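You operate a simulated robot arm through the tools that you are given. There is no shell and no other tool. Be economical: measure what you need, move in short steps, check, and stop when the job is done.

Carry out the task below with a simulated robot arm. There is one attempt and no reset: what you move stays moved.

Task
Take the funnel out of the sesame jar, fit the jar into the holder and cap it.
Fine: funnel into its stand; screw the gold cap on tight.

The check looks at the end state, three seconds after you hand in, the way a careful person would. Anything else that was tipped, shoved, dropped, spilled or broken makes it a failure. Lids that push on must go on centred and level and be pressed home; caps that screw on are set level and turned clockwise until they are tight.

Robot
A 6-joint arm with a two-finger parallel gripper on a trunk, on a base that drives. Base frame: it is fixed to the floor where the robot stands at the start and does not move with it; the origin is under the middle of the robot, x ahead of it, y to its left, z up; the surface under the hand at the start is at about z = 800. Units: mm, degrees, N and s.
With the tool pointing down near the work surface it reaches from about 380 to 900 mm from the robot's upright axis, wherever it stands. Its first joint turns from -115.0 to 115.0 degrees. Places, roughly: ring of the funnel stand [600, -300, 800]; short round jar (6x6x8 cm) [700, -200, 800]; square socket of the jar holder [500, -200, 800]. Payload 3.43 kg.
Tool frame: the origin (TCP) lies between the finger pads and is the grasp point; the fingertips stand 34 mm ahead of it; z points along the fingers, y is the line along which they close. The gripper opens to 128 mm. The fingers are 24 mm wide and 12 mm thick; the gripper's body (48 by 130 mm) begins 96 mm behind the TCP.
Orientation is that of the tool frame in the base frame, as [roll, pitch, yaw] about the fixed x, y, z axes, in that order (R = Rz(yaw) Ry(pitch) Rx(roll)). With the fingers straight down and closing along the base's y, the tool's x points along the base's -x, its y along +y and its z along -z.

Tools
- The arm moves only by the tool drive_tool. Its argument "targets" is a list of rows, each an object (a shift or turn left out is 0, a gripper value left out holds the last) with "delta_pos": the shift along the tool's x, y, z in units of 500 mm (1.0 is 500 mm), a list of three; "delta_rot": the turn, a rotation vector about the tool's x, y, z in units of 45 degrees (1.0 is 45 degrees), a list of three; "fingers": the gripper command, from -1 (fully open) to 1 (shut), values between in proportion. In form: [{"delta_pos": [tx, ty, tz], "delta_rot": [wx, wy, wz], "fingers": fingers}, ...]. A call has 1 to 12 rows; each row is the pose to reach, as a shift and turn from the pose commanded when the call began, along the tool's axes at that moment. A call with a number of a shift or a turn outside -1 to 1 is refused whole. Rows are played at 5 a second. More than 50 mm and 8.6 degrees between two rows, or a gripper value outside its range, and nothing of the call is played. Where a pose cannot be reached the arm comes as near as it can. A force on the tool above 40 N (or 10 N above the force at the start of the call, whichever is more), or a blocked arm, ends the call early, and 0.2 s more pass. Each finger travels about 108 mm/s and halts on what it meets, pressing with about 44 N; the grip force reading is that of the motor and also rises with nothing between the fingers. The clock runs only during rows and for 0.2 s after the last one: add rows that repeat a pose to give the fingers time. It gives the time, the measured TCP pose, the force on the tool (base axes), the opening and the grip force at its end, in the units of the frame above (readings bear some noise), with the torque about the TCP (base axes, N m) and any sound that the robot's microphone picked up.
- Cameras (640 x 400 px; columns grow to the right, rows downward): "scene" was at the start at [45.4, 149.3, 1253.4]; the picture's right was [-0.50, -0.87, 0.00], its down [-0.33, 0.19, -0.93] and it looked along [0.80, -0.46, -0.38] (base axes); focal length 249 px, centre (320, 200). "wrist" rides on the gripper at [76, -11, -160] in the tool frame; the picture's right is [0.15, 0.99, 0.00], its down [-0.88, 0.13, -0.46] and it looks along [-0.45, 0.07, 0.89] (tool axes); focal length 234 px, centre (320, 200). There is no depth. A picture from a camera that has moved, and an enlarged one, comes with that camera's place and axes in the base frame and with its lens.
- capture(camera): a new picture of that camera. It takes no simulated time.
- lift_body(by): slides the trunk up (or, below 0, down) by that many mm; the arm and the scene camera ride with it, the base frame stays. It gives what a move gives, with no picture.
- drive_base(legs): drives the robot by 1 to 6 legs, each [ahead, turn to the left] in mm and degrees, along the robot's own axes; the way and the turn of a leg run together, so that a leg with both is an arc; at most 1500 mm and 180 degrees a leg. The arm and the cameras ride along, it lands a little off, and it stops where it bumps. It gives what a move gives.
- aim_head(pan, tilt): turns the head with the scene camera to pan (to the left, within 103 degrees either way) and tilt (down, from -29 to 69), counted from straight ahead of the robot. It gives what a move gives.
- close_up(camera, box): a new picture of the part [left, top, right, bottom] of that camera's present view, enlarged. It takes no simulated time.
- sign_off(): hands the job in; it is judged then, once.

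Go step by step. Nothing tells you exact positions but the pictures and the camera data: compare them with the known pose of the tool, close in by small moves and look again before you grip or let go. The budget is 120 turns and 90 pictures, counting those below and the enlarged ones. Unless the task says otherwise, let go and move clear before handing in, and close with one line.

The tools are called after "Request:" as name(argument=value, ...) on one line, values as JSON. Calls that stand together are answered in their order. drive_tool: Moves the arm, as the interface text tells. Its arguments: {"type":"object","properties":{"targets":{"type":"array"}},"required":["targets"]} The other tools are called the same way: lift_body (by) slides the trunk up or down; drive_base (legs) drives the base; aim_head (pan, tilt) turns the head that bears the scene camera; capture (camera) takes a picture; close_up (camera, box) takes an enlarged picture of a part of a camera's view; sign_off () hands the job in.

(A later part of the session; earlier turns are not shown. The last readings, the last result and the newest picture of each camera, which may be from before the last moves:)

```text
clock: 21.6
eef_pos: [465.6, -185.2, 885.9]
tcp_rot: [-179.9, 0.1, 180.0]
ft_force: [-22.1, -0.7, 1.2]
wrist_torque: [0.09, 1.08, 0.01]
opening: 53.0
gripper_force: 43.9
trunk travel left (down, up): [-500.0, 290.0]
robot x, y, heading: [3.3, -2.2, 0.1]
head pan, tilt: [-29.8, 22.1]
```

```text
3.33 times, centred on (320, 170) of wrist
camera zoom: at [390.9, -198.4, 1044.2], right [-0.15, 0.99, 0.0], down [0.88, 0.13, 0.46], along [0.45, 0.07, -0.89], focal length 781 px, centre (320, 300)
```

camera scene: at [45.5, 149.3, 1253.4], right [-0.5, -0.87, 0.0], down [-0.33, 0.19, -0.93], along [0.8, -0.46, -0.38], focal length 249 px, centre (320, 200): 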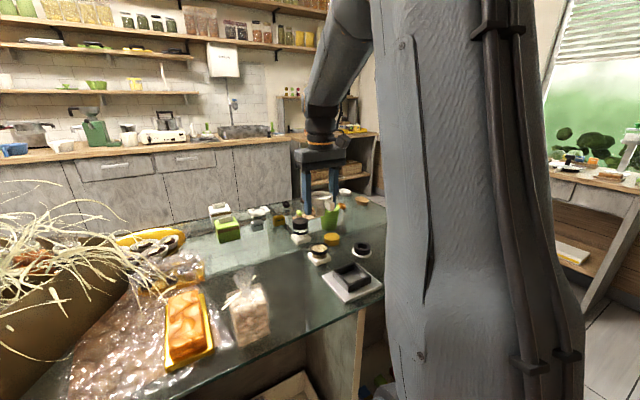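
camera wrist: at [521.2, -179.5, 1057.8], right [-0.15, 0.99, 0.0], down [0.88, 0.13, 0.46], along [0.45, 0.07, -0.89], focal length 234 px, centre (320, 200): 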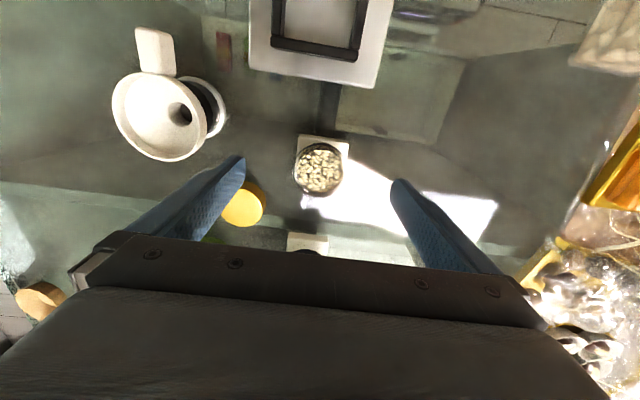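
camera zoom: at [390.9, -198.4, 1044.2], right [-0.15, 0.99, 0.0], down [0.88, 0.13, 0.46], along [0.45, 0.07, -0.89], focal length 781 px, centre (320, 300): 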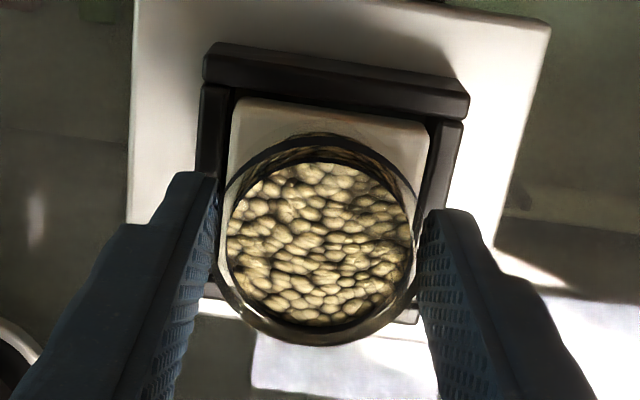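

The foot is inside the socket but pressing on the far (+x) wall (-22 N). I'll back off 1.2 mm in x and read the force before going deeper.

Request:
drive_tool(targets=[{"delta_pos": [0.0012, 0, 0]}, {"delta_pos": [0.0024, 0, 0]}, {"delta_pos": [0.0024, 0, 0]}])

```text
clock: 22.4
eef_pos: [465.8, -185.1, 886.8]
tcp_rot: [-179.8, 0.2, 180.0]
ft_force: [-18.2, -1.2, -5.3]
wrist_torque: [0.01, 1.04, -0.04]
opening: 53.1
gripper_force: 44.1
trunk travel left (down, up): [-500.0, 290.0]
robot x, y, heading: [1.2, 1.3, -0.2]
head pan, tilt: [-29.8, 22.1]
```

Request:
drive_tool(targets=[{"delta_pos": [0.002, 0, 0]}, {"delta_pos": [0.004, 0, 0]}, {"delta_pos": [0.004, 0, 0]}, {"delta_pos": [0.004, 0, 0]}])

Request:
close_up(camera="wrist", box=[230, 110, 410, 230])

```text
clock: 23.4
eef_pos: [465.9, -185.4, 886.6]
tcp_rot: [-179.9, 0.3, 180.0]
ft_force: [0.2, -0.2, -2.2]
wrist_torque: [0.05, 0.0, 0.0]
opening: 52.8
gripper_force: 44.2
trunk travel left (down, up): [-500.0, 290.0]
robot x, y, heading: [0.2, -2.4, 0.0]
head pan, tilt: [-29.8, 22.1]
```

```text
3.33 times, centred on (320, 170) of wrist
camera zoom: at [389.4, -198.7, 1044.1], right [-0.15, 0.99, 0.0], down [0.88, 0.13, 0.46], along [0.46, 0.06, -0.89], focal length 781 px, centre (320, 300)
```

zoom: 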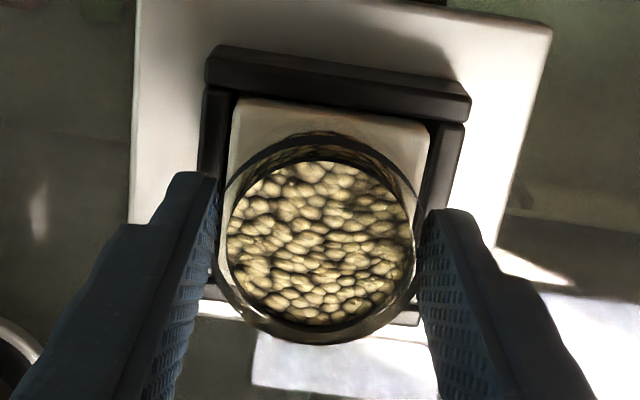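

It is free of side load now, so I'll lower it to the socket floor in small steps.

Request:
drive_tool(targets=[{"delta_pos": [0, 0, 0.006]}, {"delta_pos": [0, 0, 0.01]}, {"delta_pos": [0, 0, 0.014]}, {"delta_pos": [0, 0, 0.018]}, {"delta_pos": [0, 0, 0.018]}])

Request:
close_up(camera="scene", box=[315, 235, 385, 300])

```text
clock: 24.6
eef_pos: [463.4, -185.6, 876.0]
tcp_rot: [-179.9, 0.2, 180.0]
ft_force: [0.6, -0.1, -2.4]
wrist_torque: [0.03, -0.01, 0.04]
opening: 52.6
gripper_force: 43.8
trunk travel left (down, up): [-500.0, 290.0]
robot x, y, heading: [-4.1, -3.2, 0.1]
head pan, tilt: [-29.8, 22.1]
```

```text
6.15 times, centred on (350, 268) of scene
camera zoom: at [45.3, 149.3, 1253.4], right [-0.5, -0.87, 0.0], down [-0.33, 0.19, -0.93], along [0.8, -0.46, -0.38], focal length 1534 px, centre (135, -215)
```

zoom: 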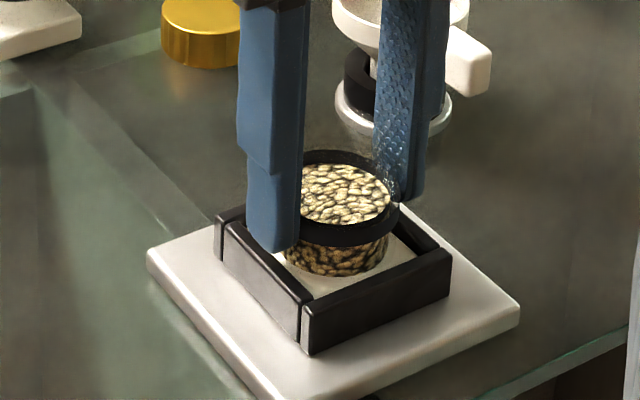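

Request:
drive_tool(targets=[{"delta_pos": [0, 0, 0.004]}, {"delta_pos": [0, 0, 0.008]}, {"delta_pos": [0, 0, 0.011]}, {"delta_pos": [0, 0, 0.011]}])

Request:
close_up(camera="scene", box=[315, 235, 385, 300])

```text
clock: 25.6
eef_pos: [464.8, -186.0, 872.4]
tcp_rot: [-179.7, 0.4, 180.0]
ft_force: [-0.2, -0.7, 26.7]
wrist_torque: [0.57, -0.13, -0.01]
opening: 53.0
gripper_force: 44.0
trunk travel left (down, up): [-500.0, 290.0]
robot x, y, heading: [2.2, 0.8, 0.3]
head pan, tilt: [-29.8, 22.1]
```

```text
6.15 times, centred on (350, 268) of scene
camera zoom: at [44.6, 149.6, 1253.5], right [-0.5, -0.87, 0.0], down [-0.33, 0.19, -0.93], along [0.8, -0.46, -0.38], focal length 1534 px, centre (135, -215)
```

zoom: 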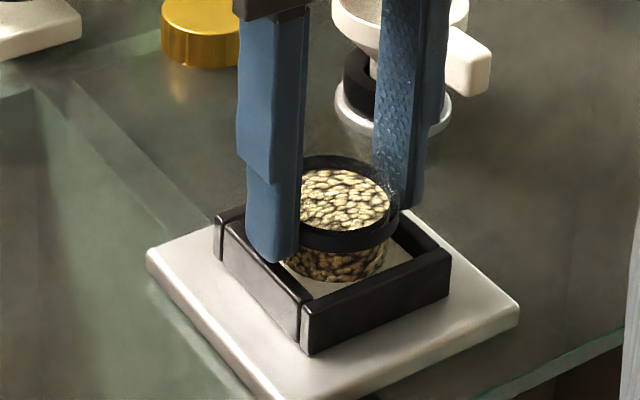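

The jar has bottomed out at the expected height. I'll unload, open and rise.

Request:
drive_tool(targets=[{"delta_pos": [0, 0, -0.006]}, {"delta_pos": [0, 0, -0.006], "fingers": 0.0}, {"delta_pos": [0, 0, -0.006], "fingers": -0.4}, {"delta_pos": [0, 0, -0.006], "fingers": -0.4}, {"delta_pos": [0, 0, -0.06]}, {"delta_pos": [0, 0, -0.14]}, {"delta_pos": [0, 0, -0.22]}, {"delta_pos": [0, 0, -0.22]}])

Request:
close_up(camera="scene", box=[315, 235, 385, 300])

Request:
capture(camera="wrist")

```text
clock: 27.4
eef_pos: [464.1, -185.6, 982.7]
tcp_rot: [-179.8, 0.3, 180.0]
ft_force: [-0.2, -0.9, -0.2]
wrist_torque: [-0.01, -0.01, 0.01]
opening: 89.7
gripper_force: 0.1
trunk travel left (down, up): [-500.0, 290.0]
robot x, y, heading: [-2.5, -0.6, -0.2]
head pan, tilt: [-29.8, 22.1]
```

```text
6.15 times, centred on (350, 268) of scene
camera zoom: at [45.4, 149.3, 1253.4], right [-0.5, -0.87, 0.0], down [-0.33, 0.19, -0.93], along [0.8, -0.46, -0.38], focal length 1534 px, centre (135, -215)
```

zoom: 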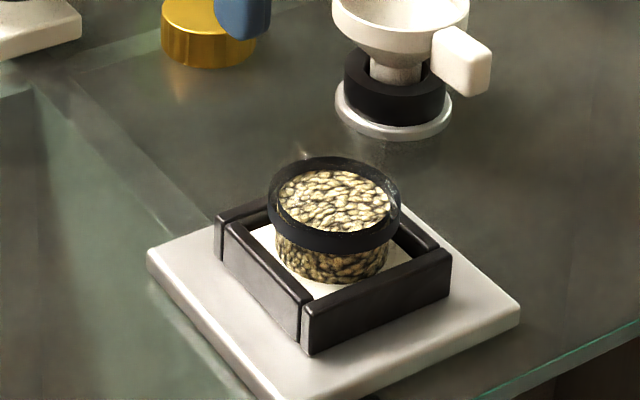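

```text
41 pictures are left
camera wrist: at [389.6, -198.9, 1140.0], right [-0.15, 0.99, 0.0], down [0.88, 0.13, 0.46], along [0.45, 0.07, -0.89], focal length 234 px, centre (320, 200)
```

wrist: 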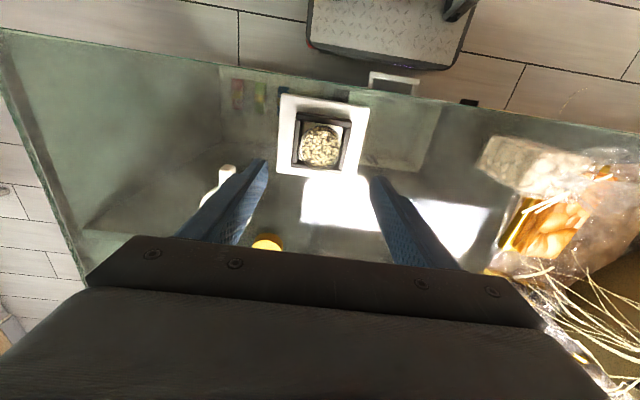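

The jar is seated upright in the holder with its axis near (465,-187). Next is the gold cap at about (663,-250).

Request:
drive_tool(targets=[{"delta_pos": [-0.08, -0.026, 0]}, {"delta_pos": [-0.16, -0.052, 0]}, {"delta_pos": [-0.24, -0.077, 0]}, {"delta_pos": [-0.32, -0.103, 0]}, {"delta_pos": [-0.398, -0.128, 0]}, {"delta_pos": [-0.398, -0.128, 0.08]}, {"delta_pos": [-0.398, -0.128, 0.16]}, {"delta_pos": [-0.398, -0.128, 0.2]}, {"delta_pos": [-0.398, -0.128, 0.2]}])

Request:
capture(camera="wrist")

Request:
close_up(camera="scene", box=[290, 195, 380, 265])

```text
clock: 29.4
eef_pos: [661.9, -251.4, 883.3]
tcp_rot: [-179.9, 0.2, 179.9]
ft_force: [-0.3, -1.0, 0.6]
wrist_torque: [0.0, -0.03, -0.01]
opening: 89.9
gripper_force: 0.0
trunk travel left (down, up): [-500.0, 290.0]
robot x, y, heading: [0.4, 3.8, -0.3]
head pan, tilt: [-29.8, 22.1]
```

```text
40 pictures are left
camera wrist: at [587.4, -263.9, 1040.8], right [-0.15, 0.99, 0.0], down [0.88, 0.13, 0.46], along [0.45, 0.07, -0.89], focal length 234 px, centre (320, 200)
```

wrist: 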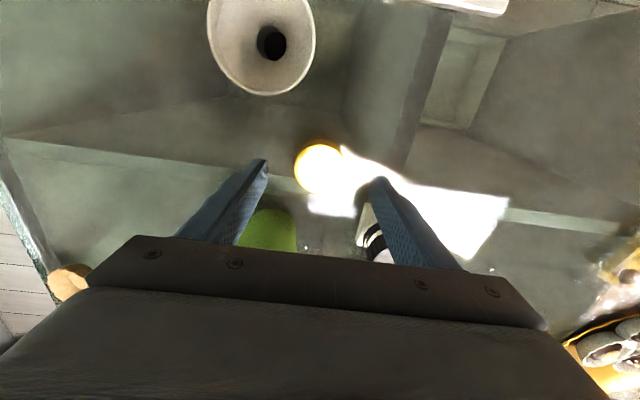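

```text
5.71 times, centred on (335, 230) of scene
camera zoom: at [45.3, 149.3, 1253.4], right [-0.5, -0.87, 0.0], down [-0.33, 0.19, -0.93], along [0.8, -0.46, -0.38], focal length 1425 px, centre (234, 29)
```

zoom: 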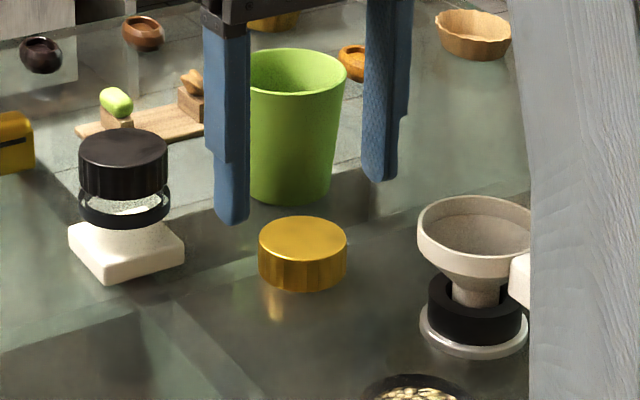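

The cap is about 2.5 mm further in +x than the gripper. I'll correct, lower around it and close.

Request:
drive_tool(targets=[{"delta_pos": [-0.005, 0, 0.04]}, {"delta_pos": [-0.005, 0, 0.087]}, {"delta_pos": [-0.005, 0, 0.087], "fingers": 0.0}, {"delta_pos": [-0.005, 0, 0.087], "fingers": 0.15}, {"delta_pos": [-0.005, 0, 0.087], "fingers": 1}, {"delta_pos": [-0.005, 0, 0.087], "fingers": 1}])

Request:
close_up(camera="scene", box=[290, 195, 380, 265])

Request:
close_up(camera="wrist", box=[230, 110, 410, 230])

```text
clock: 30.8
eef_pos: [665.4, -251.0, 839.2]
tcp_rot: [-179.8, 0.3, 180.0]
ft_force: [0.1, 0.0, 0.7]
wrist_torque: [0.05, -0.05, -0.01]
opening: 49.4
gripper_force: 44.3
trunk travel left (down, up): [-500.0, 290.0]
robot x, y, heading: [0.9, -1.8, 0.2]
head pan, tilt: [-29.8, 22.1]
```

```text
5.71 times, centred on (335, 230) of scene
camera zoom: at [45.3, 149.3, 1253.4], right [-0.5, -0.87, 0.0], down [-0.33, 0.19, -0.93], along [0.8, -0.46, -0.38], focal length 1425 px, centre (234, 29)
```

zoom: 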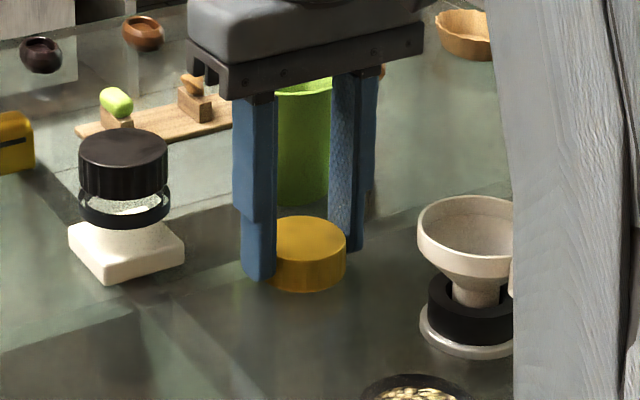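

```text
3.33 times, centred on (320, 170) of wrist
camera zoom: at [589.9, -263.1, 996.8], right [-0.15, 0.99, 0.0], down [0.88, 0.13, 0.46], along [0.45, 0.07, -0.89], focal length 781 px, centre (320, 300)
```

zoom: 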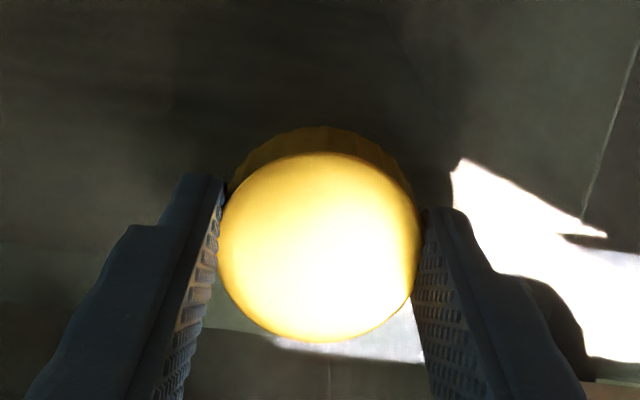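

The cap is held centred (49.4 mm). I'll lift it and carry it back to the exact x/y where I released the jar.

Request:
drive_tool(targets=[{"delta_pos": [0, 0, -0.06]}, {"delta_pos": [0, 0, -0.14]}, {"delta_pos": [0, 0, -0.22]}, {"delta_pos": [0, 0, -0.28]}, {"delta_pos": [0.08, 0.025, -0.28]}, {"delta_pos": [0.16, 0.05, -0.28]}, {"delta_pos": [0.24, 0.076, -0.28]}, {"delta_pos": [0.32, 0.102, -0.28]}, {"delta_pos": [0.403, 0.128, -0.28]}, {"delta_pos": [0.403, 0.128, -0.22]}, {"delta_pos": [0.403, 0.128, -0.22]}])

Request:
close_up(camera="scene", box=[305, 215, 395, 300])

Request:
close_up(camera="wrist", box=[230, 70, 410, 230])

```text
clock: 33.2
eef_pos: [463.4, -184.2, 950.4]
tcp_rot: [-179.9, 0.3, 180.0]
ft_force: [-0.6, -0.7, -0.2]
wrist_torque: [0.0, -0.02, 0.01]
opening: 49.3
gripper_force: 44.4
trunk travel left (down, up): [-500.0, 290.0]
robot x, y, heading: [-0.1, -1.6, -0.0]
head pan, tilt: [-29.8, 22.1]
```

```text
4.71 times, centred on (350, 258) of scene
camera zoom: at [45.3, 149.4, 1253.4], right [-0.5, -0.87, 0.0], down [-0.33, 0.19, -0.93], along [0.8, -0.46, -0.38], focal length 1173 px, centre (179, -71)
```

zoom: 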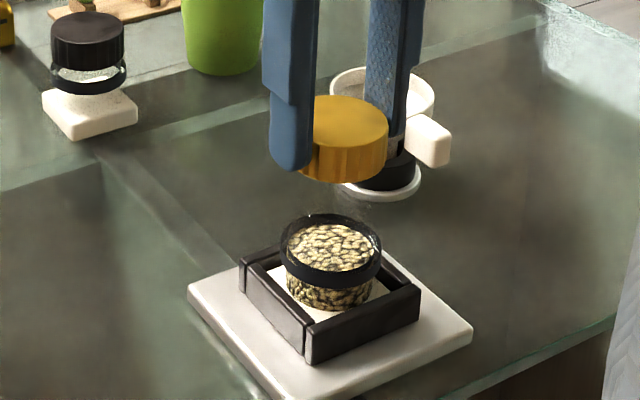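

```text
2.50 times, centred on (320, 150) of wrist
camera zoom: at [388.9, -197.4, 1107.3], right [-0.15, 0.99, 0.0], down [0.88, 0.13, 0.46], along [0.45, 0.07, -0.89], focal length 585 px, centre (320, 325)
```

zoom: 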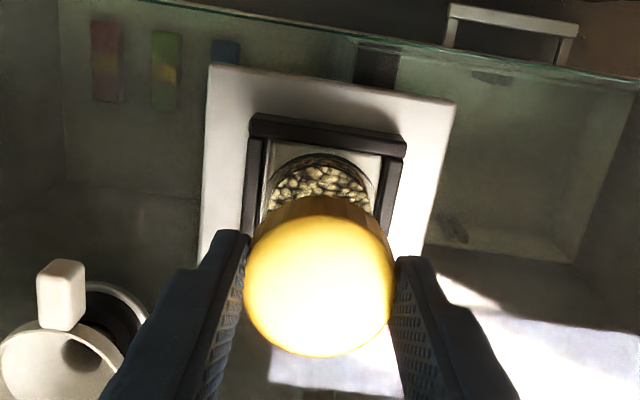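

The cap lines up over the jar neck in both views. I'll pre-turn it counter-clockwise to leave a long clockwise stroke.

Request:
drive_tool(targets=[{"delta_rot": [0, 0, -0.167]}, {"delta_rot": [0, 0, -0.333]}, {"delta_rot": [0, 0, -0.5]}, {"delta_rot": [0, 0, -0.667]}, {"delta_rot": [0, 0, -0.833]}, {"delta_rot": [0, 0, -1.0]}, {"delta_rot": [0, 0, -1.0]}])

Request:
drive_tool(targets=[{"delta_rot": [0, 0, -0.167]}, {"delta_rot": [0, 0, -0.333]}, {"delta_rot": [0, 0, -0.5]}, {"delta_rot": [0, 0, -0.667]}, {"delta_rot": [0, 0, -0.833]}, {"delta_rot": [0, 0, -1.0]}, {"delta_rot": [0, 0, -1.0]}])

Request:
close_up(camera="scene", box=[305, 215, 395, 300])

```text
clock: 34.8
eef_pos: [464.4, -185.5, 948.5]
tcp_rot: [-179.8, 0.1, -134.9]
ft_force: [0.4, -0.8, 0.2]
wrist_torque: [-0.03, -0.02, 0.03]
opening: 49.1
gripper_force: 43.5
trunk travel left (down, up): [-500.0, 290.0]
robot x, y, heading: [-0.9, -0.0, 0.1]
head pan, tilt: [-29.8, 22.1]
```

```text
clock: 36.4
eef_pos: [464.3, -185.2, 947.5]
tcp_rot: [-179.8, -0.2, -89.9]
ft_force: [-0.8, -0.6, -0.1]
wrist_torque: [0.0, -0.01, 0.0]
opening: 49.3
gripper_force: 44.2
trunk travel left (down, up): [-500.0, 290.0]
robot x, y, heading: [-1.3, 3.8, 0.2]
head pan, tilt: [-29.8, 22.1]
```

```text
4.71 times, centred on (350, 258) of scene
camera zoom: at [45.3, 149.4, 1253.4], right [-0.5, -0.87, 0.0], down [-0.33, 0.19, -0.93], along [0.8, -0.46, -0.38], focal length 1173 px, centre (179, -71)
```

zoom: 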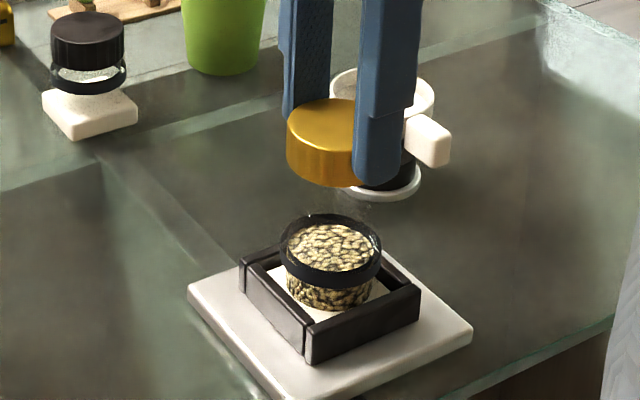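

Still centred after a 90° counter-clockwise turn. Lowering towards the neck.

Request:
drive_tool(targets=[{"delta_pos": [0, 0, 0.015]}, {"delta_pos": [0, 0, 0.03]}, {"delta_pos": [0, 0, 0.04]}, {"delta_pos": [0, 0, 0.045]}, {"delta_pos": [0, 0, 0.05]}, {"delta_pos": [0, 0, 0.05]}])

Request:
close_up(camera="scene", box=[315, 225, 385, 295])

```text
clock: 37.8
eef_pos: [463.0, -184.6, 923.5]
tcp_rot: [-179.8, -0.1, -90.0]
ft_force: [-0.4, 0.0, -0.4]
wrist_torque: [-0.01, -0.01, 0.03]
opening: 49.6
gripper_force: 44.1
trunk travel left (down, up): [-500.0, 290.0]
robot x, y, heading: [1.3, 1.9, -0.1]
head pan, tilt: [-29.8, 22.1]
```

```text
5.71 times, centred on (350, 260) of scene
camera zoom: at [45.3, 149.4, 1253.4], right [-0.5, -0.87, 0.0], down [-0.33, 0.19, -0.93], along [0.8, -0.46, -0.38], focal length 1425 px, centre (149, -143)
```

zoom: 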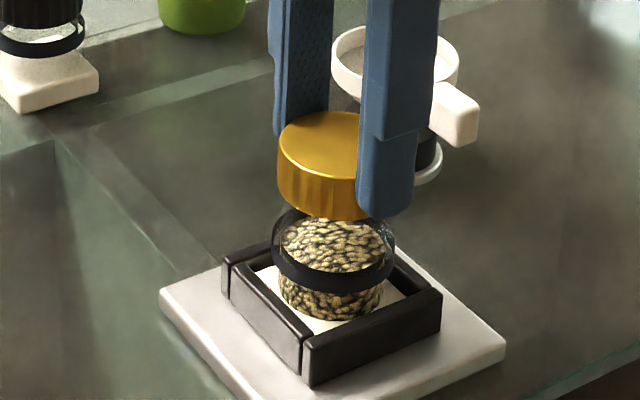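

Request:
drive_tool(targets=[{"delta_pos": [0.002, 0, 0.003]}, {"delta_pos": [0.002, 0, 0.006]}, {"delta_pos": [0.002, 0, 0.009]}, {"delta_pos": [0.002, 0, 0.012]}, {"delta_pos": [0.002, 0, 0.012]}])

```text
clock: 39.0
eef_pos: [464.6, -187.5, 915.7]
tcp_rot: [-179.8, 0.0, -90.0]
ft_force: [0.0, -0.1, 0.4]
wrist_torque: [-0.01, 0.01, 0.01]
opening: 49.4
gripper_force: 44.1
trunk travel left (down, up): [-500.0, 290.0]
robot x, y, heading: [0.0, 2.6, -0.1]
head pan, tilt: [-29.8, 22.1]
```

Request:
drive_tool(targets=[{"delta_pos": [0, 0, 0.003]}, {"delta_pos": [0, 0, 0.006]}, {"delta_pos": [0, 0, 0.009]}, {"delta_pos": [0, 0, 0.012]}, {"delta_pos": [0, 0, 0.012]}])

Request:
close_up(camera="scene", box=[315, 225, 385, 295])

```text
clock: 40.2
eef_pos: [462.3, -187.2, 909.8]
tcp_rot: [-179.8, -0.2, -89.9]
ft_force: [0.6, 0.6, -0.1]
wrist_torque: [0.01, -0.03, 0.01]
opening: 49.3
gripper_force: 43.8
trunk travel left (down, up): [-500.0, 290.0]
robot x, y, heading: [2.1, -0.8, 0.0]
head pan, tilt: [-29.8, 22.1]
```

```text
5.71 times, centred on (350, 260) of scene
camera zoom: at [45.3, 149.4, 1253.4], right [-0.5, -0.87, 0.0], down [-0.33, 0.19, -0.93], along [0.8, -0.46, -0.38], focal length 1425 px, centre (149, -143)
```

zoom: 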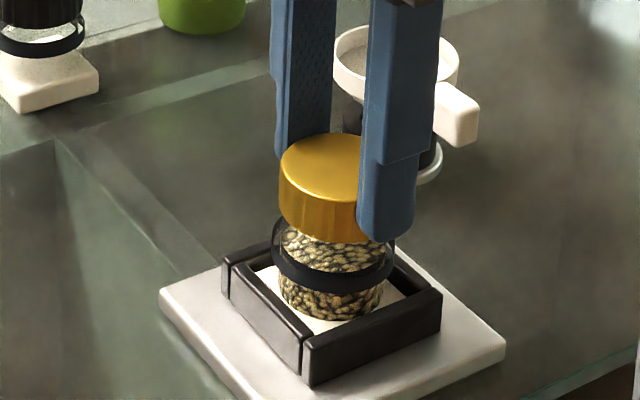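

Request:
drive_tool(targets=[{"delta_pos": [0, 0, 0.002]}, {"delta_pos": [0, 0, 0.004]}, {"delta_pos": [0, 0, 0.006]}, {"delta_pos": [0, 0, 0.008]}, {"delta_pos": [0, 0, 0.01]}, {"delta_pos": [0, 0, 0.012]}, {"delta_pos": [0, 0, 0.012]}])

Request:
close_up(camera="scene", box=[315, 225, 385, 295])

```text
clock: 41.8
eef_pos: [464.1, -186.3, 905.7]
tcp_rot: [-179.7, -0.2, -90.0]
ft_force: [1.9, 2.7, 21.1]
wrist_torque: [0.58, 0.34, -0.04]
opening: 49.4
gripper_force: 44.5
trunk travel left (down, up): [-500.0, 290.0]
robot x, y, heading: [0.7, -1.1, 0.1]
head pan, tilt: [-29.8, 22.1]
```

```text
5.71 times, centred on (350, 260) of scene
camera zoom: at [44.9, 149.7, 1253.5], right [-0.5, -0.87, 0.0], down [-0.33, 0.19, -0.93], along [0.8, -0.46, -0.38], focal length 1425 px, centre (149, -143)
```

zoom: 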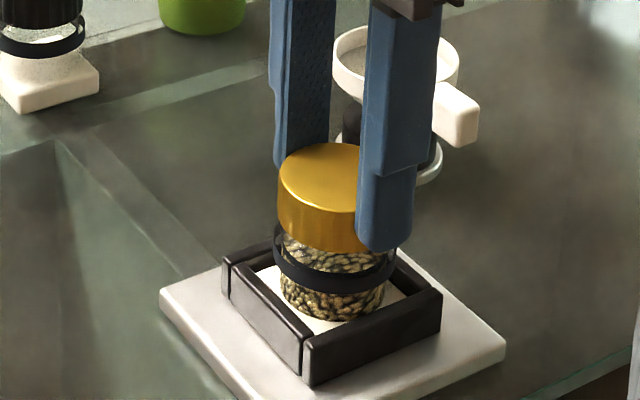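

The cap meets the neck thread at TCP z about 906. I'll start turning clockwise with light downward pressure.

Request:
drive_tool(targets=[{"delta_rot": [0, 0, 0.167]}, {"delta_rot": [0, 0, 0.333]}, {"delta_rot": [0, 0, 0.5]}, {"delta_rot": [0, 0, 0.667]}, {"delta_rot": [0, 0, 0.833]}, {"delta_rot": [0, 0, 1.0]}, {"delta_rot": [0, 0, 1.0]}])

```text
clock: 43.4
eef_pos: [462.6, -186.6, 905.2]
tcp_rot: [-179.8, 0.1, -135.1]
ft_force: [5.8, -0.8, 11.2]
wrist_torque: [-0.03, -0.19, 0.0]
opening: 49.3
gripper_force: 43.8
trunk travel left (down, up): [-500.0, 290.0]
robot x, y, heading: [-1.4, -3.9, 0.1]
head pan, tilt: [-29.8, 22.1]
```

The downward force eased as it turned, so the thread is catching. I'll keep turning.

Request:
drive_tool(targets=[{"delta_pos": [0, 0, 0.001], "delta_rot": [0, 0, 0.167]}, {"delta_pos": [0, 0, 0.001], "delta_rot": [0, 0, 0.333]}, {"delta_pos": [0, 0, 0.001], "delta_rot": [0, 0, 0.5]}, {"delta_pos": [0, 0, 0.001], "delta_rot": [0, 0, 0.667]}, {"delta_pos": [0, 0, 0.001], "delta_rot": [0, 0, 0.833]}, {"delta_pos": [0, 0, 0.001], "delta_rot": [0, 0, 1.0]}, {"delta_pos": [0, 0, 0.001], "delta_rot": [0, 0, 1.0]}])

Request:
drive_tool(targets=[{"delta_pos": [0, 0, 0.001], "delta_rot": [0, 0, 0.167]}, {"delta_pos": [0, 0, 0.001], "delta_rot": [0, 0, 0.333]}, {"delta_pos": [0, 0, 0.001], "delta_rot": [0, 0, 0.5]}, {"delta_pos": [0, 0, 0.001], "delta_rot": [0, 0, 0.667]}, {"delta_pos": [0, 0, 0.001], "delta_rot": [0, 0, 0.833]}, {"delta_pos": [0, 0, 0.001], "delta_rot": [0, 0, 1.0]}, {"delta_pos": [0, 0, 0.001], "delta_rot": [0, 0, 1.0]}])

Request:
close_up(camera="scene", box=[315, 225, 385, 295])

```text
clock: 45.0
eef_pos: [463.5, -186.0, 904.0]
tcp_rot: [-179.9, 0.2, 179.9]
ft_force: [3.8, 1.4, 1.7]
wrist_torque: [0.08, -0.15, 0.04]
opening: 49.2
gripper_force: 43.7
trunk travel left (down, up): [-500.0, 290.0]
robot x, y, heading: [-0.2, -1.4, 0.0]
head pan, tilt: [-29.8, 22.1]
```

```text
clock: 46.6
eef_pos: [464.8, -187.5, 903.2]
tcp_rot: [179.9, 0.3, 135.0]
ft_force: [-3.2, 7.8, 3.3]
wrist_torque: [0.47, 0.32, 0.07]
opening: 49.5
gripper_force: 43.6
trunk travel left (down, up): [-500.0, 290.0]
robot x, y, heading: [1.2, 2.0, -0.2]
head pan, tilt: [-29.8, 22.1]
```

```text
5.71 times, centred on (350, 260) of scene
camera zoom: at [45.1, 149.8, 1253.4], right [-0.5, -0.87, 0.0], down [-0.33, 0.19, -0.93], along [0.8, -0.46, -0.38], focal length 1425 px, centre (149, -143)
```

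zoom: 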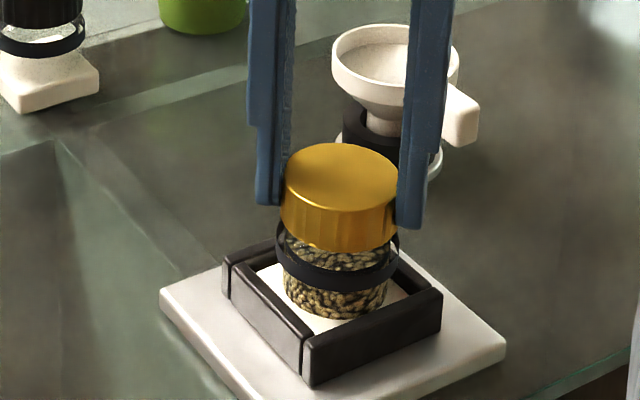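

The cap is level and descending with the turn (906 → 903). Continuing the stroke.

Request:
drive_tool(targets=[{"delta_pos": [0, 0, 0.001], "delta_rot": [0, 0, 0.167]}, {"delta_pos": [0, 0, 0.001], "delta_rot": [0, 0, 0.333]}, {"delta_pos": [0, 0, 0.001], "delta_rot": [0, 0, 0.5]}, {"delta_pos": [0, 0, 0.001], "delta_rot": [0, 0, 0.667]}, {"delta_pos": [0, 0, 0.0015], "delta_rot": [0, 0, 0.833]}, {"delta_pos": [0, 0, 0.0015], "delta_rot": [0, 0, 1.0]}, {"delta_pos": [0, 0, 0.0015], "delta_rot": [0, 0, 1.0]}])

Request:
drive_tool(targets=[{"delta_pos": [0, 0, 0.001], "delta_rot": [0, 0, 0.167]}, {"delta_pos": [0, 0, 0.001], "delta_rot": [0, 0, 0.333]}, {"delta_pos": [0, 0, 0.001], "delta_rot": [0, 0, 0.5]}, {"delta_pos": [0, 0, 0.001], "delta_rot": [0, 0, 0.667]}, {"delta_pos": [0, 0, 0.0015], "delta_rot": [0, 0, 0.833]}, {"delta_pos": [0, 0, 0.0015], "delta_rot": [0, 0, 1.0]}, {"delta_pos": [0, 0, 0.0015], "delta_rot": [0, 0, 1.0]}])

Request:
close_up(camera="scene", box=[315, 225, 385, 295])

```text
clock: 48.2
eef_pos: [463.6, -185.8, 903.1]
tcp_rot: [179.7, 0.2, 89.9]
ft_force: [4.9, 5.9, 4.7]
wrist_torque: [0.26, -0.25, 0.0]
opening: 49.2
gripper_force: 43.7
trunk travel left (down, up): [-500.0, 290.0]
robot x, y, heading: [3.7, -4.7, -0.0]
head pan, tilt: [-29.8, 22.1]
```

```text
clock: 49.8
eef_pos: [464.7, -186.6, 903.7]
tcp_rot: [179.8, -0.1, 44.9]
ft_force: [11.0, 5.4, 14.7]
wrist_torque: [0.04, -0.32, 0.0]
opening: 49.3
gripper_force: 44.2
trunk travel left (down, up): [-500.0, 290.0]
robot x, y, heading: [-0.2, 0.4, -0.1]
head pan, tilt: [-29.8, 22.1]
```

```text
5.71 times, centred on (350, 260) of scene
camera zoom: at [45.4, 149.9, 1253.4], right [-0.5, -0.87, 0.0], down [-0.33, 0.19, -0.93], along [0.8, -0.46, -0.38], focal length 1425 px, centre (149, -143)
```

zoom: 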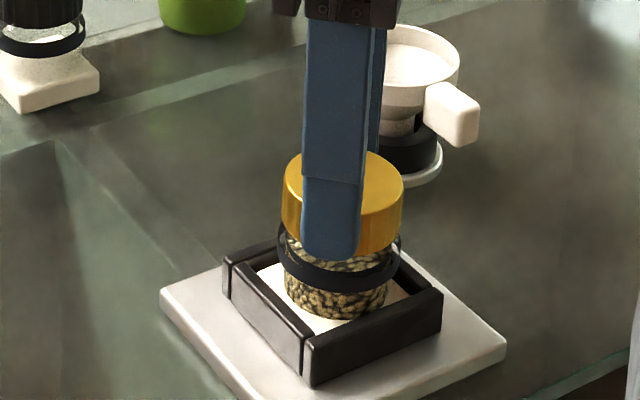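

I've turned 225° with little torque so far. I'll relieve the sideways load and turn another 45°.

Request:
drive_tool(targets=[{"delta_pos": [0.003, 0.001, 0.001], "delta_rot": [0, 0, 0.167]}, {"delta_pos": [0.003, 0.001, 0.002], "delta_rot": [0, 0, 0.333]}, {"delta_pos": [0.003, 0.001, 0.002], "delta_rot": [0, 0, 0.5]}, {"delta_pos": [0.003, 0.001, 0.002], "delta_rot": [0, 0, 0.667]}, {"delta_pos": [0.003, 0.001, 0.002], "delta_rot": [0, 0, 0.833]}, {"delta_pos": [0.003, 0.001, 0.002], "delta_rot": [0, 0, 1.0]}, {"delta_pos": [0.003, 0.001, 0.002], "delta_rot": [0, 0, 1.0]}])

Request:
close_up(camera="scene", box=[325, 230, 375, 280])

Request:
close_up(camera="scene", box=[285, 210, 325, 250])

```text
clock: 51.4
eef_pos: [465.2, -185.1, 901.7]
tcp_rot: [179.9, -0.3, -0.1]
ft_force: [7.4, -10.5, 26.7]
wrist_torque: [-0.25, 0.08, 0.11]
opening: 49.4
gripper_force: 43.7
trunk travel left (down, up): [-500.0, 290.0]
robot x, y, heading: [-1.0, 0.2, 0.3]
head pan, tilt: [-29.8, 22.1]
```

```text
8.00 times, centred on (350, 255) of scene
camera zoom: at [45.1, 149.4, 1253.5], right [-0.5, -0.87, 0.0], down [-0.33, 0.19, -0.93], along [0.8, -0.46, -0.38], focal length 1995 px, centre (80, -240)
```

zoom: 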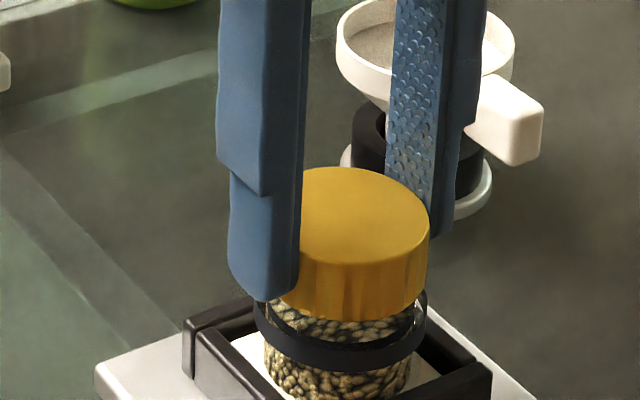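

```text
10.00 times, centred on (305, 230) of scene
camera zoom: at [45.1, 149.4, 1253.5], right [-0.5, -0.87, 0.0], down [-0.33, 0.19, -0.93], along [0.8, -0.46, -0.38], focal length 2494 px, centre (470, -100)
```

zoom: 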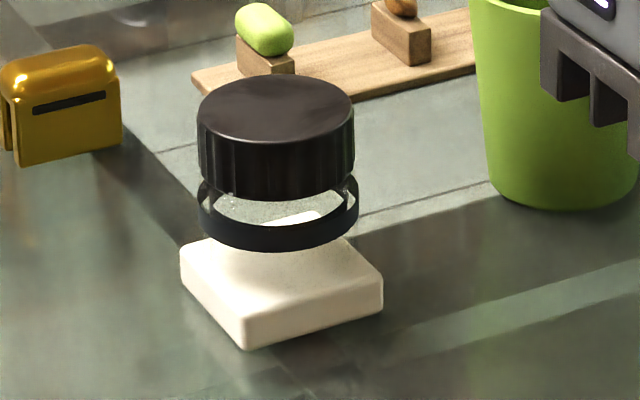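

The gap between cap and band now resembles that of the already capped jar, and torque is starting to build. I'll turn further.

Request:
drive_tool(targets=[{"delta_rot": [0, 0, 0.167]}, {"delta_rot": [0, 0, 0.333]}, {"delta_rot": [0, 0, 0.5]}, {"delta_rot": [0, 0, 0.667]}, {"delta_rot": [0, 0, 0.833]}, {"delta_rot": [0, 0, 1.0]}, {"delta_rot": [0, 0, 1.0]}])

```text
clock: 52.2
eef_pos: [461.2, -186.6, 901.8]
tcp_rot: [-178.9, 0.0, -19.8]
ft_force: [0.8, 12.6, 11.4]
wrist_torque: [0.41, 0.06, 1.39]
opening: 51.4
gripper_force: 43.9
out of reach, approached as far as the arm can: row 3
trunk travel left (down, up): [-500.0, 290.0]
robot x, y, heading: [1.8, -2.5, 0.2]
head pan, tilt: [-29.8, 22.1]
stopped in row 3: the force on the tool passed its limit at 59 N (the readings are from after the stop); the commanded pose is now the measured one
```

The wrist reached its limit and the torque rose to 1.4 N m. I'll look, then release and re-grip from the other end of the stroke.

Request:
close_up(camera="scene", box=[315, 225, 385, 295])

Request:
drive_tool(targets=[{"delta_pos": [0, 0, 0], "fingers": 0.0}, {"delta_pos": [0, 0, 0], "fingers": -0.3}, {"delta_pos": [0, 0, 0], "fingers": -0.3}, {"delta_pos": [0, 0, -0.04]}, {"delta_pos": [0, 0, -0.1]}, {"delta_pos": [0, 0, -0.1]}])

Request:
close_up(camera="scene", box=[315, 225, 385, 295])

```text
5.71 times, centred on (350, 260) of scene
camera zoom: at [44.5, 150.5, 1253.3], right [-0.49, -0.87, 0.0], down [-0.33, 0.18, -0.93], along [0.81, -0.46, -0.38], focal length 1425 px, centre (149, -143)
```

zoom: 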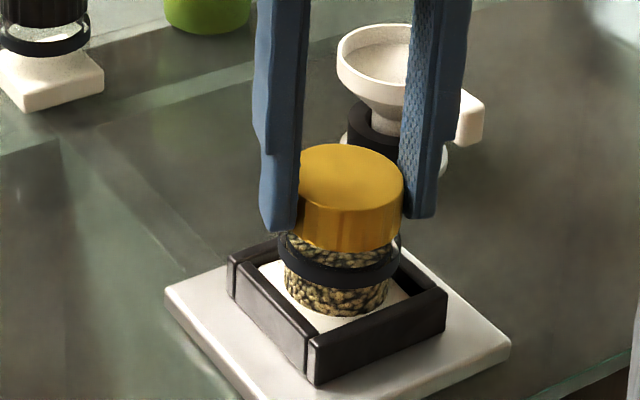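

```text
clock: 53.6
eef_pos: [460.9, -188.4, 951.2]
tcp_rot: [-178.9, 0.0, -20.1]
ft_force: [0.5, 0.1, 0.1]
wrist_torque: [-0.02, 0.01, 0.01]
opening: 83.3
gripper_force: 0.1
trunk travel left (down, up): [-500.0, 290.0]
robot x, y, heading: [-4.8, 2.1, 0.1]
head pan, tilt: [-29.8, 22.1]
```

```text
5.71 times, centred on (350, 260) of scene
camera zoom: at [44.9, 149.6, 1253.4], right [-0.49, -0.87, 0.0], down [-0.33, 0.19, -0.93], along [0.81, -0.46, -0.38], focal length 1425 px, centre (149, -143)
```

zoom: 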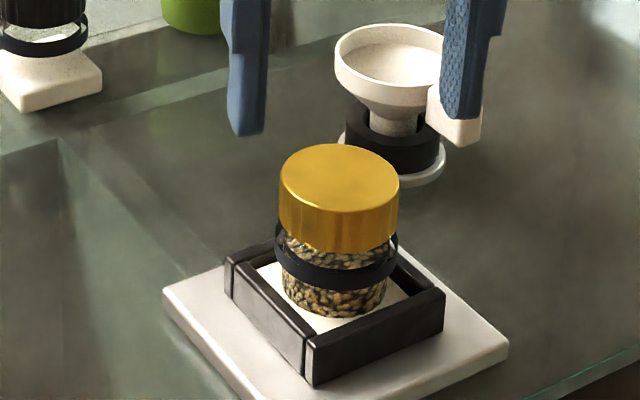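

The cap sits level on the jar. I'll straighten the tool's small tilt and wind the wrist back counter-clockwise.

Request:
drive_tool(targets=[{"delta_rot": [-0.0244, 0, 0]}, {"delta_rot": [-0.0244, 0, 0]}])

Request:
drive_tool(targets=[{"delta_rot": [0, 0, -0.18]}, {"delta_rot": [0, 0, -0.36]}, {"delta_rot": [0, 0, -0.54]}, {"delta_rot": [0, 0, -0.72]}, {"delta_rot": [0, 0, -0.9]}, {"delta_rot": [0, 0, -1.0]}])

Request:
drive_tool(targets=[{"delta_rot": [0, 0, -0.18]}, {"delta_rot": [0, 0, -0.36]}, {"delta_rot": [0, 0, -0.54]}, {"delta_rot": [0, 0, -0.72]}, {"delta_rot": [0, 0, -0.9]}, {"delta_rot": [0, 0, -1.0]}])

Request:
drive_tool(targets=[{"delta_rot": [0, 0, -0.18]}, {"delta_rot": [0, 0, -0.36]}, {"delta_rot": [0, 0, -0.54]}, {"delta_rot": [0, 0, -0.72]}, {"delta_rot": [0, 0, -0.9]}, {"delta_rot": [0, 0, -1.0]}])

Request:
drive_tool(targets=[{"delta_rot": [0, 0, -0.18]}, {"delta_rot": [0, 0, -0.36]}, {"delta_rot": [0, 0, -0.54]}, {"delta_rot": [0, 0, -0.72]}, {"delta_rot": [0, 0, -0.9]}, {"delta_rot": [0, 0, -1.0]}])

```text
clock: 54.2
eef_pos: [459.8, -191.5, 950.7]
tcp_rot: [-179.4, -0.1, -19.7]
ft_force: [0.5, -0.4, -0.2]
wrist_torque: [-0.03, -0.02, 0.0]
opening: 83.3
gripper_force: 0.0
out of reach, approached as far as the arm can: row 1, 2
trunk travel left (down, up): [-500.0, 290.0]
robot x, y, heading: [2.1, -2.4, 0.1]
head pan, tilt: [-29.8, 22.1]
```

```text
clock: 55.6
eef_pos: [460.3, -191.6, 950.0]
tcp_rot: [-180.0, 0.0, 25.0]
ft_force: [-0.4, 0.1, -0.5]
wrist_torque: [-0.01, 0.03, 0.02]
opening: 83.2
gripper_force: 0.0
trunk travel left (down, up): [-500.0, 290.0]
robot x, y, heading: [-0.5, 2.2, 0.2]
head pan, tilt: [-29.8, 22.1]
```

```text
clock: 57.0
eef_pos: [459.0, -191.9, 950.9]
tcp_rot: [179.9, 0.0, 70.0]
ft_force: [0.1, -0.3, 0.0]
wrist_torque: [0.02, 0.0, 0.02]
opening: 83.1
gripper_force: 0.1
trunk travel left (down, up): [-500.0, 290.0]
robot x, y, heading: [-1.4, -1.4, -0.1]
head pan, tilt: [-29.8, 22.1]
```

```text
clock: 58.4
eef_pos: [459.5, -192.0, 950.0]
tcp_rot: [-180.0, 0.0, 115.0]
ft_force: [-0.4, -0.1, 0.2]
wrist_torque: [-0.03, 0.04, 0.01]
opening: 83.1
gripper_force: 0.0
trunk travel left (down, up): [-500.0, 290.0]
robot x, y, heading: [-4.6, 1.0, 0.4]
head pan, tilt: [-29.8, 22.1]
```

```text
clock: 59.8
eef_pos: [460.8, -191.5, 951.9]
tcp_rot: [180.0, 0.0, 160.0]
ft_force: [0.1, -0.2, 0.4]
wrist_torque: [0.01, 0.03, -0.02]
opening: 83.2
gripper_force: 0.1
trunk travel left (down, up): [-500.0, 290.0]
robot x, y, heading: [-0.5, -0.7, 0.1]
head pan, tilt: [-29.8, 22.1]
```

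The wrist is back at yaw 160°. I'll check the cap centre relative to the gripper here.

Request:
capture(camera="wrist")

Request:
close_up(camera="wrist", box=[230, 110, 410, 230])

```text
24 pictures are left
camera wrist: at [386.2, -177.7, 1109.1], right [0.2, 0.98, 0.0], down [0.87, -0.18, 0.46], along [0.45, -0.09, -0.89], focal length 234 px, centre (320, 200)
```

wrist: 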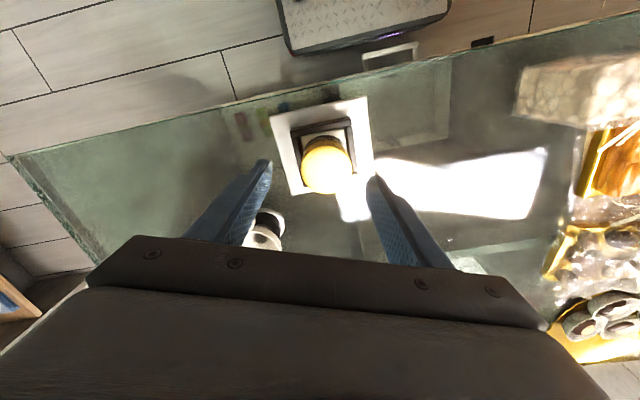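

```text
3.33 times, centred on (320, 170) of wrist
camera zoom: at [386.2, -177.7, 1109.1], right [0.2, 0.98, 0.0], down [0.87, -0.18, 0.46], along [0.45, -0.09, -0.89], focal length 781 px, centre (320, 300)
```

zoom: 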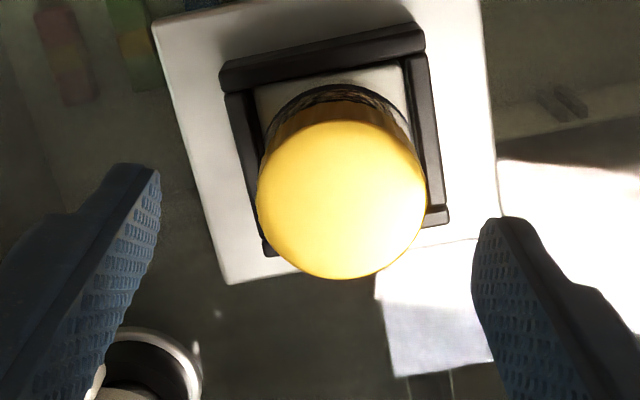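

The cap centre is about (+5.5,+6) mm from the tool axis. I'll shift and then wind back another 90°.

Request:
drive_tool(targets=[{"delta_pos": [-0.0062, 0.015, 0]}, {"delta_pos": [-0.0062, 0.015, 0]}])

Request:
drive_tool(targets=[{"delta_rot": [0, 0, -0.18]}, {"delta_rot": [0, 0, -0.36]}, {"delta_rot": [0, 0, -0.54]}, {"delta_rot": [0, 0, -0.72]}, {"delta_rot": [0, 0, -0.9]}, {"delta_rot": [0, 0, -1.0]}])

Request:
drive_tool(targets=[{"delta_rot": [0, 0, -0.18]}, {"delta_rot": [0, 0, -0.36]}, {"delta_rot": [0, 0, -0.54]}, {"delta_rot": [0, 0, -0.72]}, {"delta_rot": [0, 0, -0.9]}, {"delta_rot": [0, 0, -1.0]}])

Request:
close_up(camera="wrist", box=[230, 110, 410, 230])

```text
clock: 60.4
eef_pos: [464.8, -185.5, 951.3]
tcp_rot: [-180.0, 0.0, 160.0]
ft_force: [-0.2, -1.0, 0.4]
wrist_torque: [-0.01, 0.02, 0.01]
opening: 83.4
gripper_force: 0.2
trunk travel left (down, up): [-500.0, 290.0]
robot x, y, heading: [1.5, 1.2, 0.1]
head pan, tilt: [-29.8, 22.1]
```

```text
clock: 61.8
eef_pos: [464.3, -184.7, 951.1]
tcp_rot: [-179.9, 0.0, -155.0]
ft_force: [0.4, 0.2, 0.1]
wrist_torque: [-0.04, 0.0, -0.01]
opening: 83.3
gripper_force: 0.0
trunk travel left (down, up): [-500.0, 290.0]
robot x, y, heading: [-2.6, -0.3, 0.2]
head pan, tilt: [-29.8, 22.1]
```

```text
clock: 63.2
eef_pos: [465.3, -186.0, 949.9]
tcp_rot: [-179.9, 0.0, -110.0]
ft_force: [0.4, 0.2, -0.9]
wrist_torque: [0.01, -0.04, 0.04]
opening: 83.2
gripper_force: 0.0
trunk travel left (down, up): [-500.0, 290.0]
robot x, y, heading: [0.3, -0.3, 0.4]
head pan, tilt: [-29.8, 22.1]
```

```text
3.33 times, centred on (320, 170) of wrist
camera zoom: at [450.7, -262.1, 1109.1], right [-0.98, 0.2, 0.0], down [0.18, 0.87, 0.46], along [0.09, 0.45, -0.89], focal length 781 px, centre (320, 300)
```

zoom: 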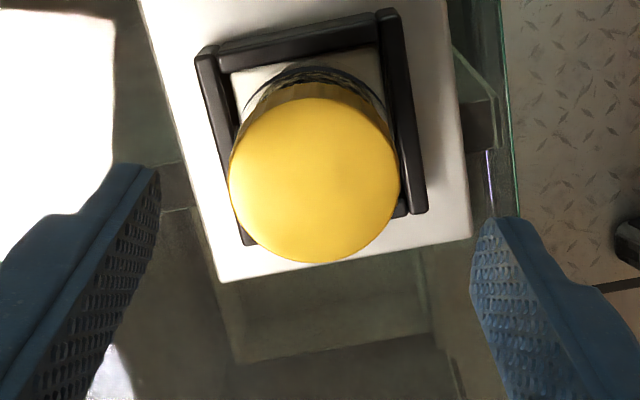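

The cap is within about 1 mm of the tool axis. I'll lower around it and close.

Request:
drive_tool(targets=[{"delta_pos": [-0.0007, -0.0019, 0.04]}, {"delta_pos": [-0.0007, -0.0019, 0.096]}, {"delta_pos": [-0.0007, -0.0019, 0.096], "fingers": 0.1}, {"delta_pos": [-0.0007, -0.0019, 0.096], "fingers": 1}, {"delta_pos": [-0.0007, -0.0019, 0.096], "fingers": 1}, {"delta_pos": [-0.0007, -0.0019, 0.096], "fingers": 1}])

Request:
close_up(camera="scene", box=[315, 225, 385, 295])

```text
clock: 64.6
eef_pos: [466.0, -185.2, 902.6]
tcp_rot: [-180.0, 0.0, -110.1]
ft_force: [-1.0, 0.9, -0.4]
wrist_torque: [0.02, 0.08, 0.03]
opening: 50.7
gripper_force: 43.8
trunk travel left (down, up): [-500.0, 290.0]
robot x, y, heading: [1.3, -5.3, 0.2]
head pan, tilt: [-29.8, 22.1]
```

```text
5.71 times, centred on (350, 260) of scene
camera zoom: at [44.9, 149.6, 1253.4], right [-0.49, -0.87, 0.0], down [-0.33, 0.19, -0.93], along [0.81, -0.46, -0.38], focal length 1425 px, centre (149, -143)
```

zoom: 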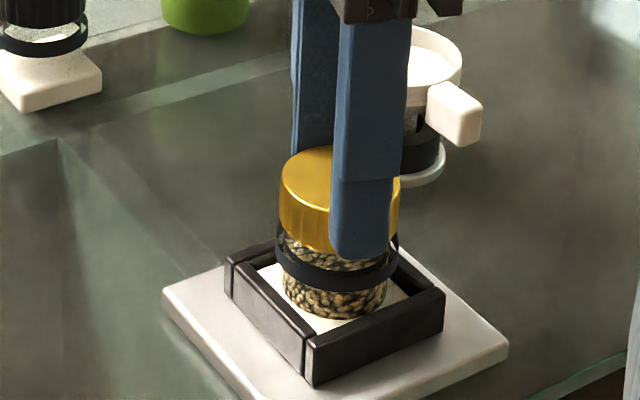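

Gripped with almost no side load. I'll turn clockwise and watch the torque.

Request:
drive_tool(targets=[{"delta_pos": [0, 0, 0.001], "delta_rot": [0, 0, 0.15]}, {"delta_pos": [0, 0, 0.001], "delta_rot": [0, 0, 0.3]}, {"delta_pos": [0, 0, 0.001], "delta_rot": [0, 0, 0.45]}, {"delta_pos": [0, 0, 0.001], "delta_rot": [0, 0, 0.6]}, {"delta_pos": [0, 0, 0.001], "delta_rot": [0, 0, 0.75]}, {"delta_pos": [0, 0, 0.001], "delta_rot": [0, 0, 0.9]}, {"delta_pos": [0, 0, 0.001], "delta_rot": [0, 0, 1.0]}])

```text
clock: 66.2
eef_pos: [465.7, -185.5, 900.8]
tcp_rot: [-179.9, -0.1, -155.2]
ft_force: [2.8, -0.8, 6.1]
wrist_torque: [-0.24, -0.09, 1.02]
opening: 53.6
gripper_force: 43.9
trunk travel left (down, up): [-500.0, 290.0]
robot x, y, heading: [-2.3, 1.4, -0.0]
head pan, tilt: [-29.8, 22.1]
```

Torque is 1.0 N m with the jaws starting to ride over the cap's ribs, so it may be tight. I'll look.

Request:
close_up(camera="scene", box=[325, 230, 375, 280])

Request:
close_up(camera="wrist", box=[230, 110, 410, 230])

```text
8.00 times, centred on (350, 255) of scene
camera zoom: at [44.8, 149.7, 1253.5], right [-0.49, -0.87, 0.0], down [-0.33, 0.19, -0.93], along [0.81, -0.46, -0.38], focal length 1995 px, centre (80, -240)
```

zoom: 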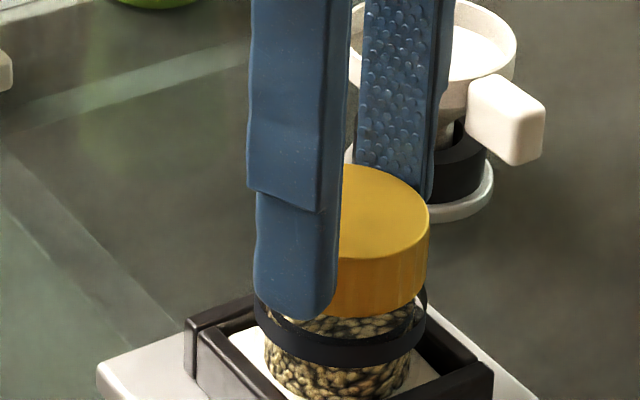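

```text
3.33 times, centred on (320, 170) of wrist
camera zoom: at [402.7, -229.4, 1060.9], right [-0.55, 0.84, 0.0], down [0.75, 0.49, 0.45], along [0.38, 0.25, -0.89], focal length 781 px, centre (320, 300)
```

zoom: 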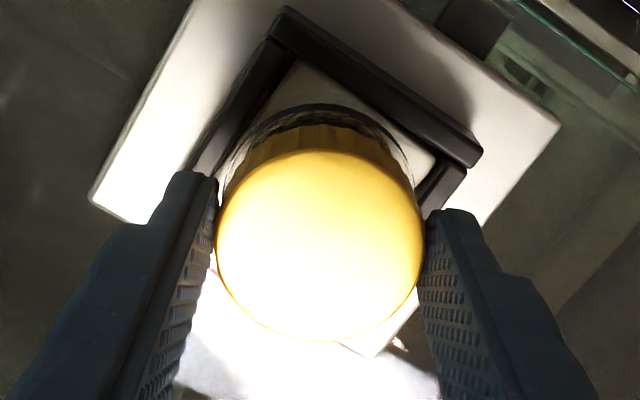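

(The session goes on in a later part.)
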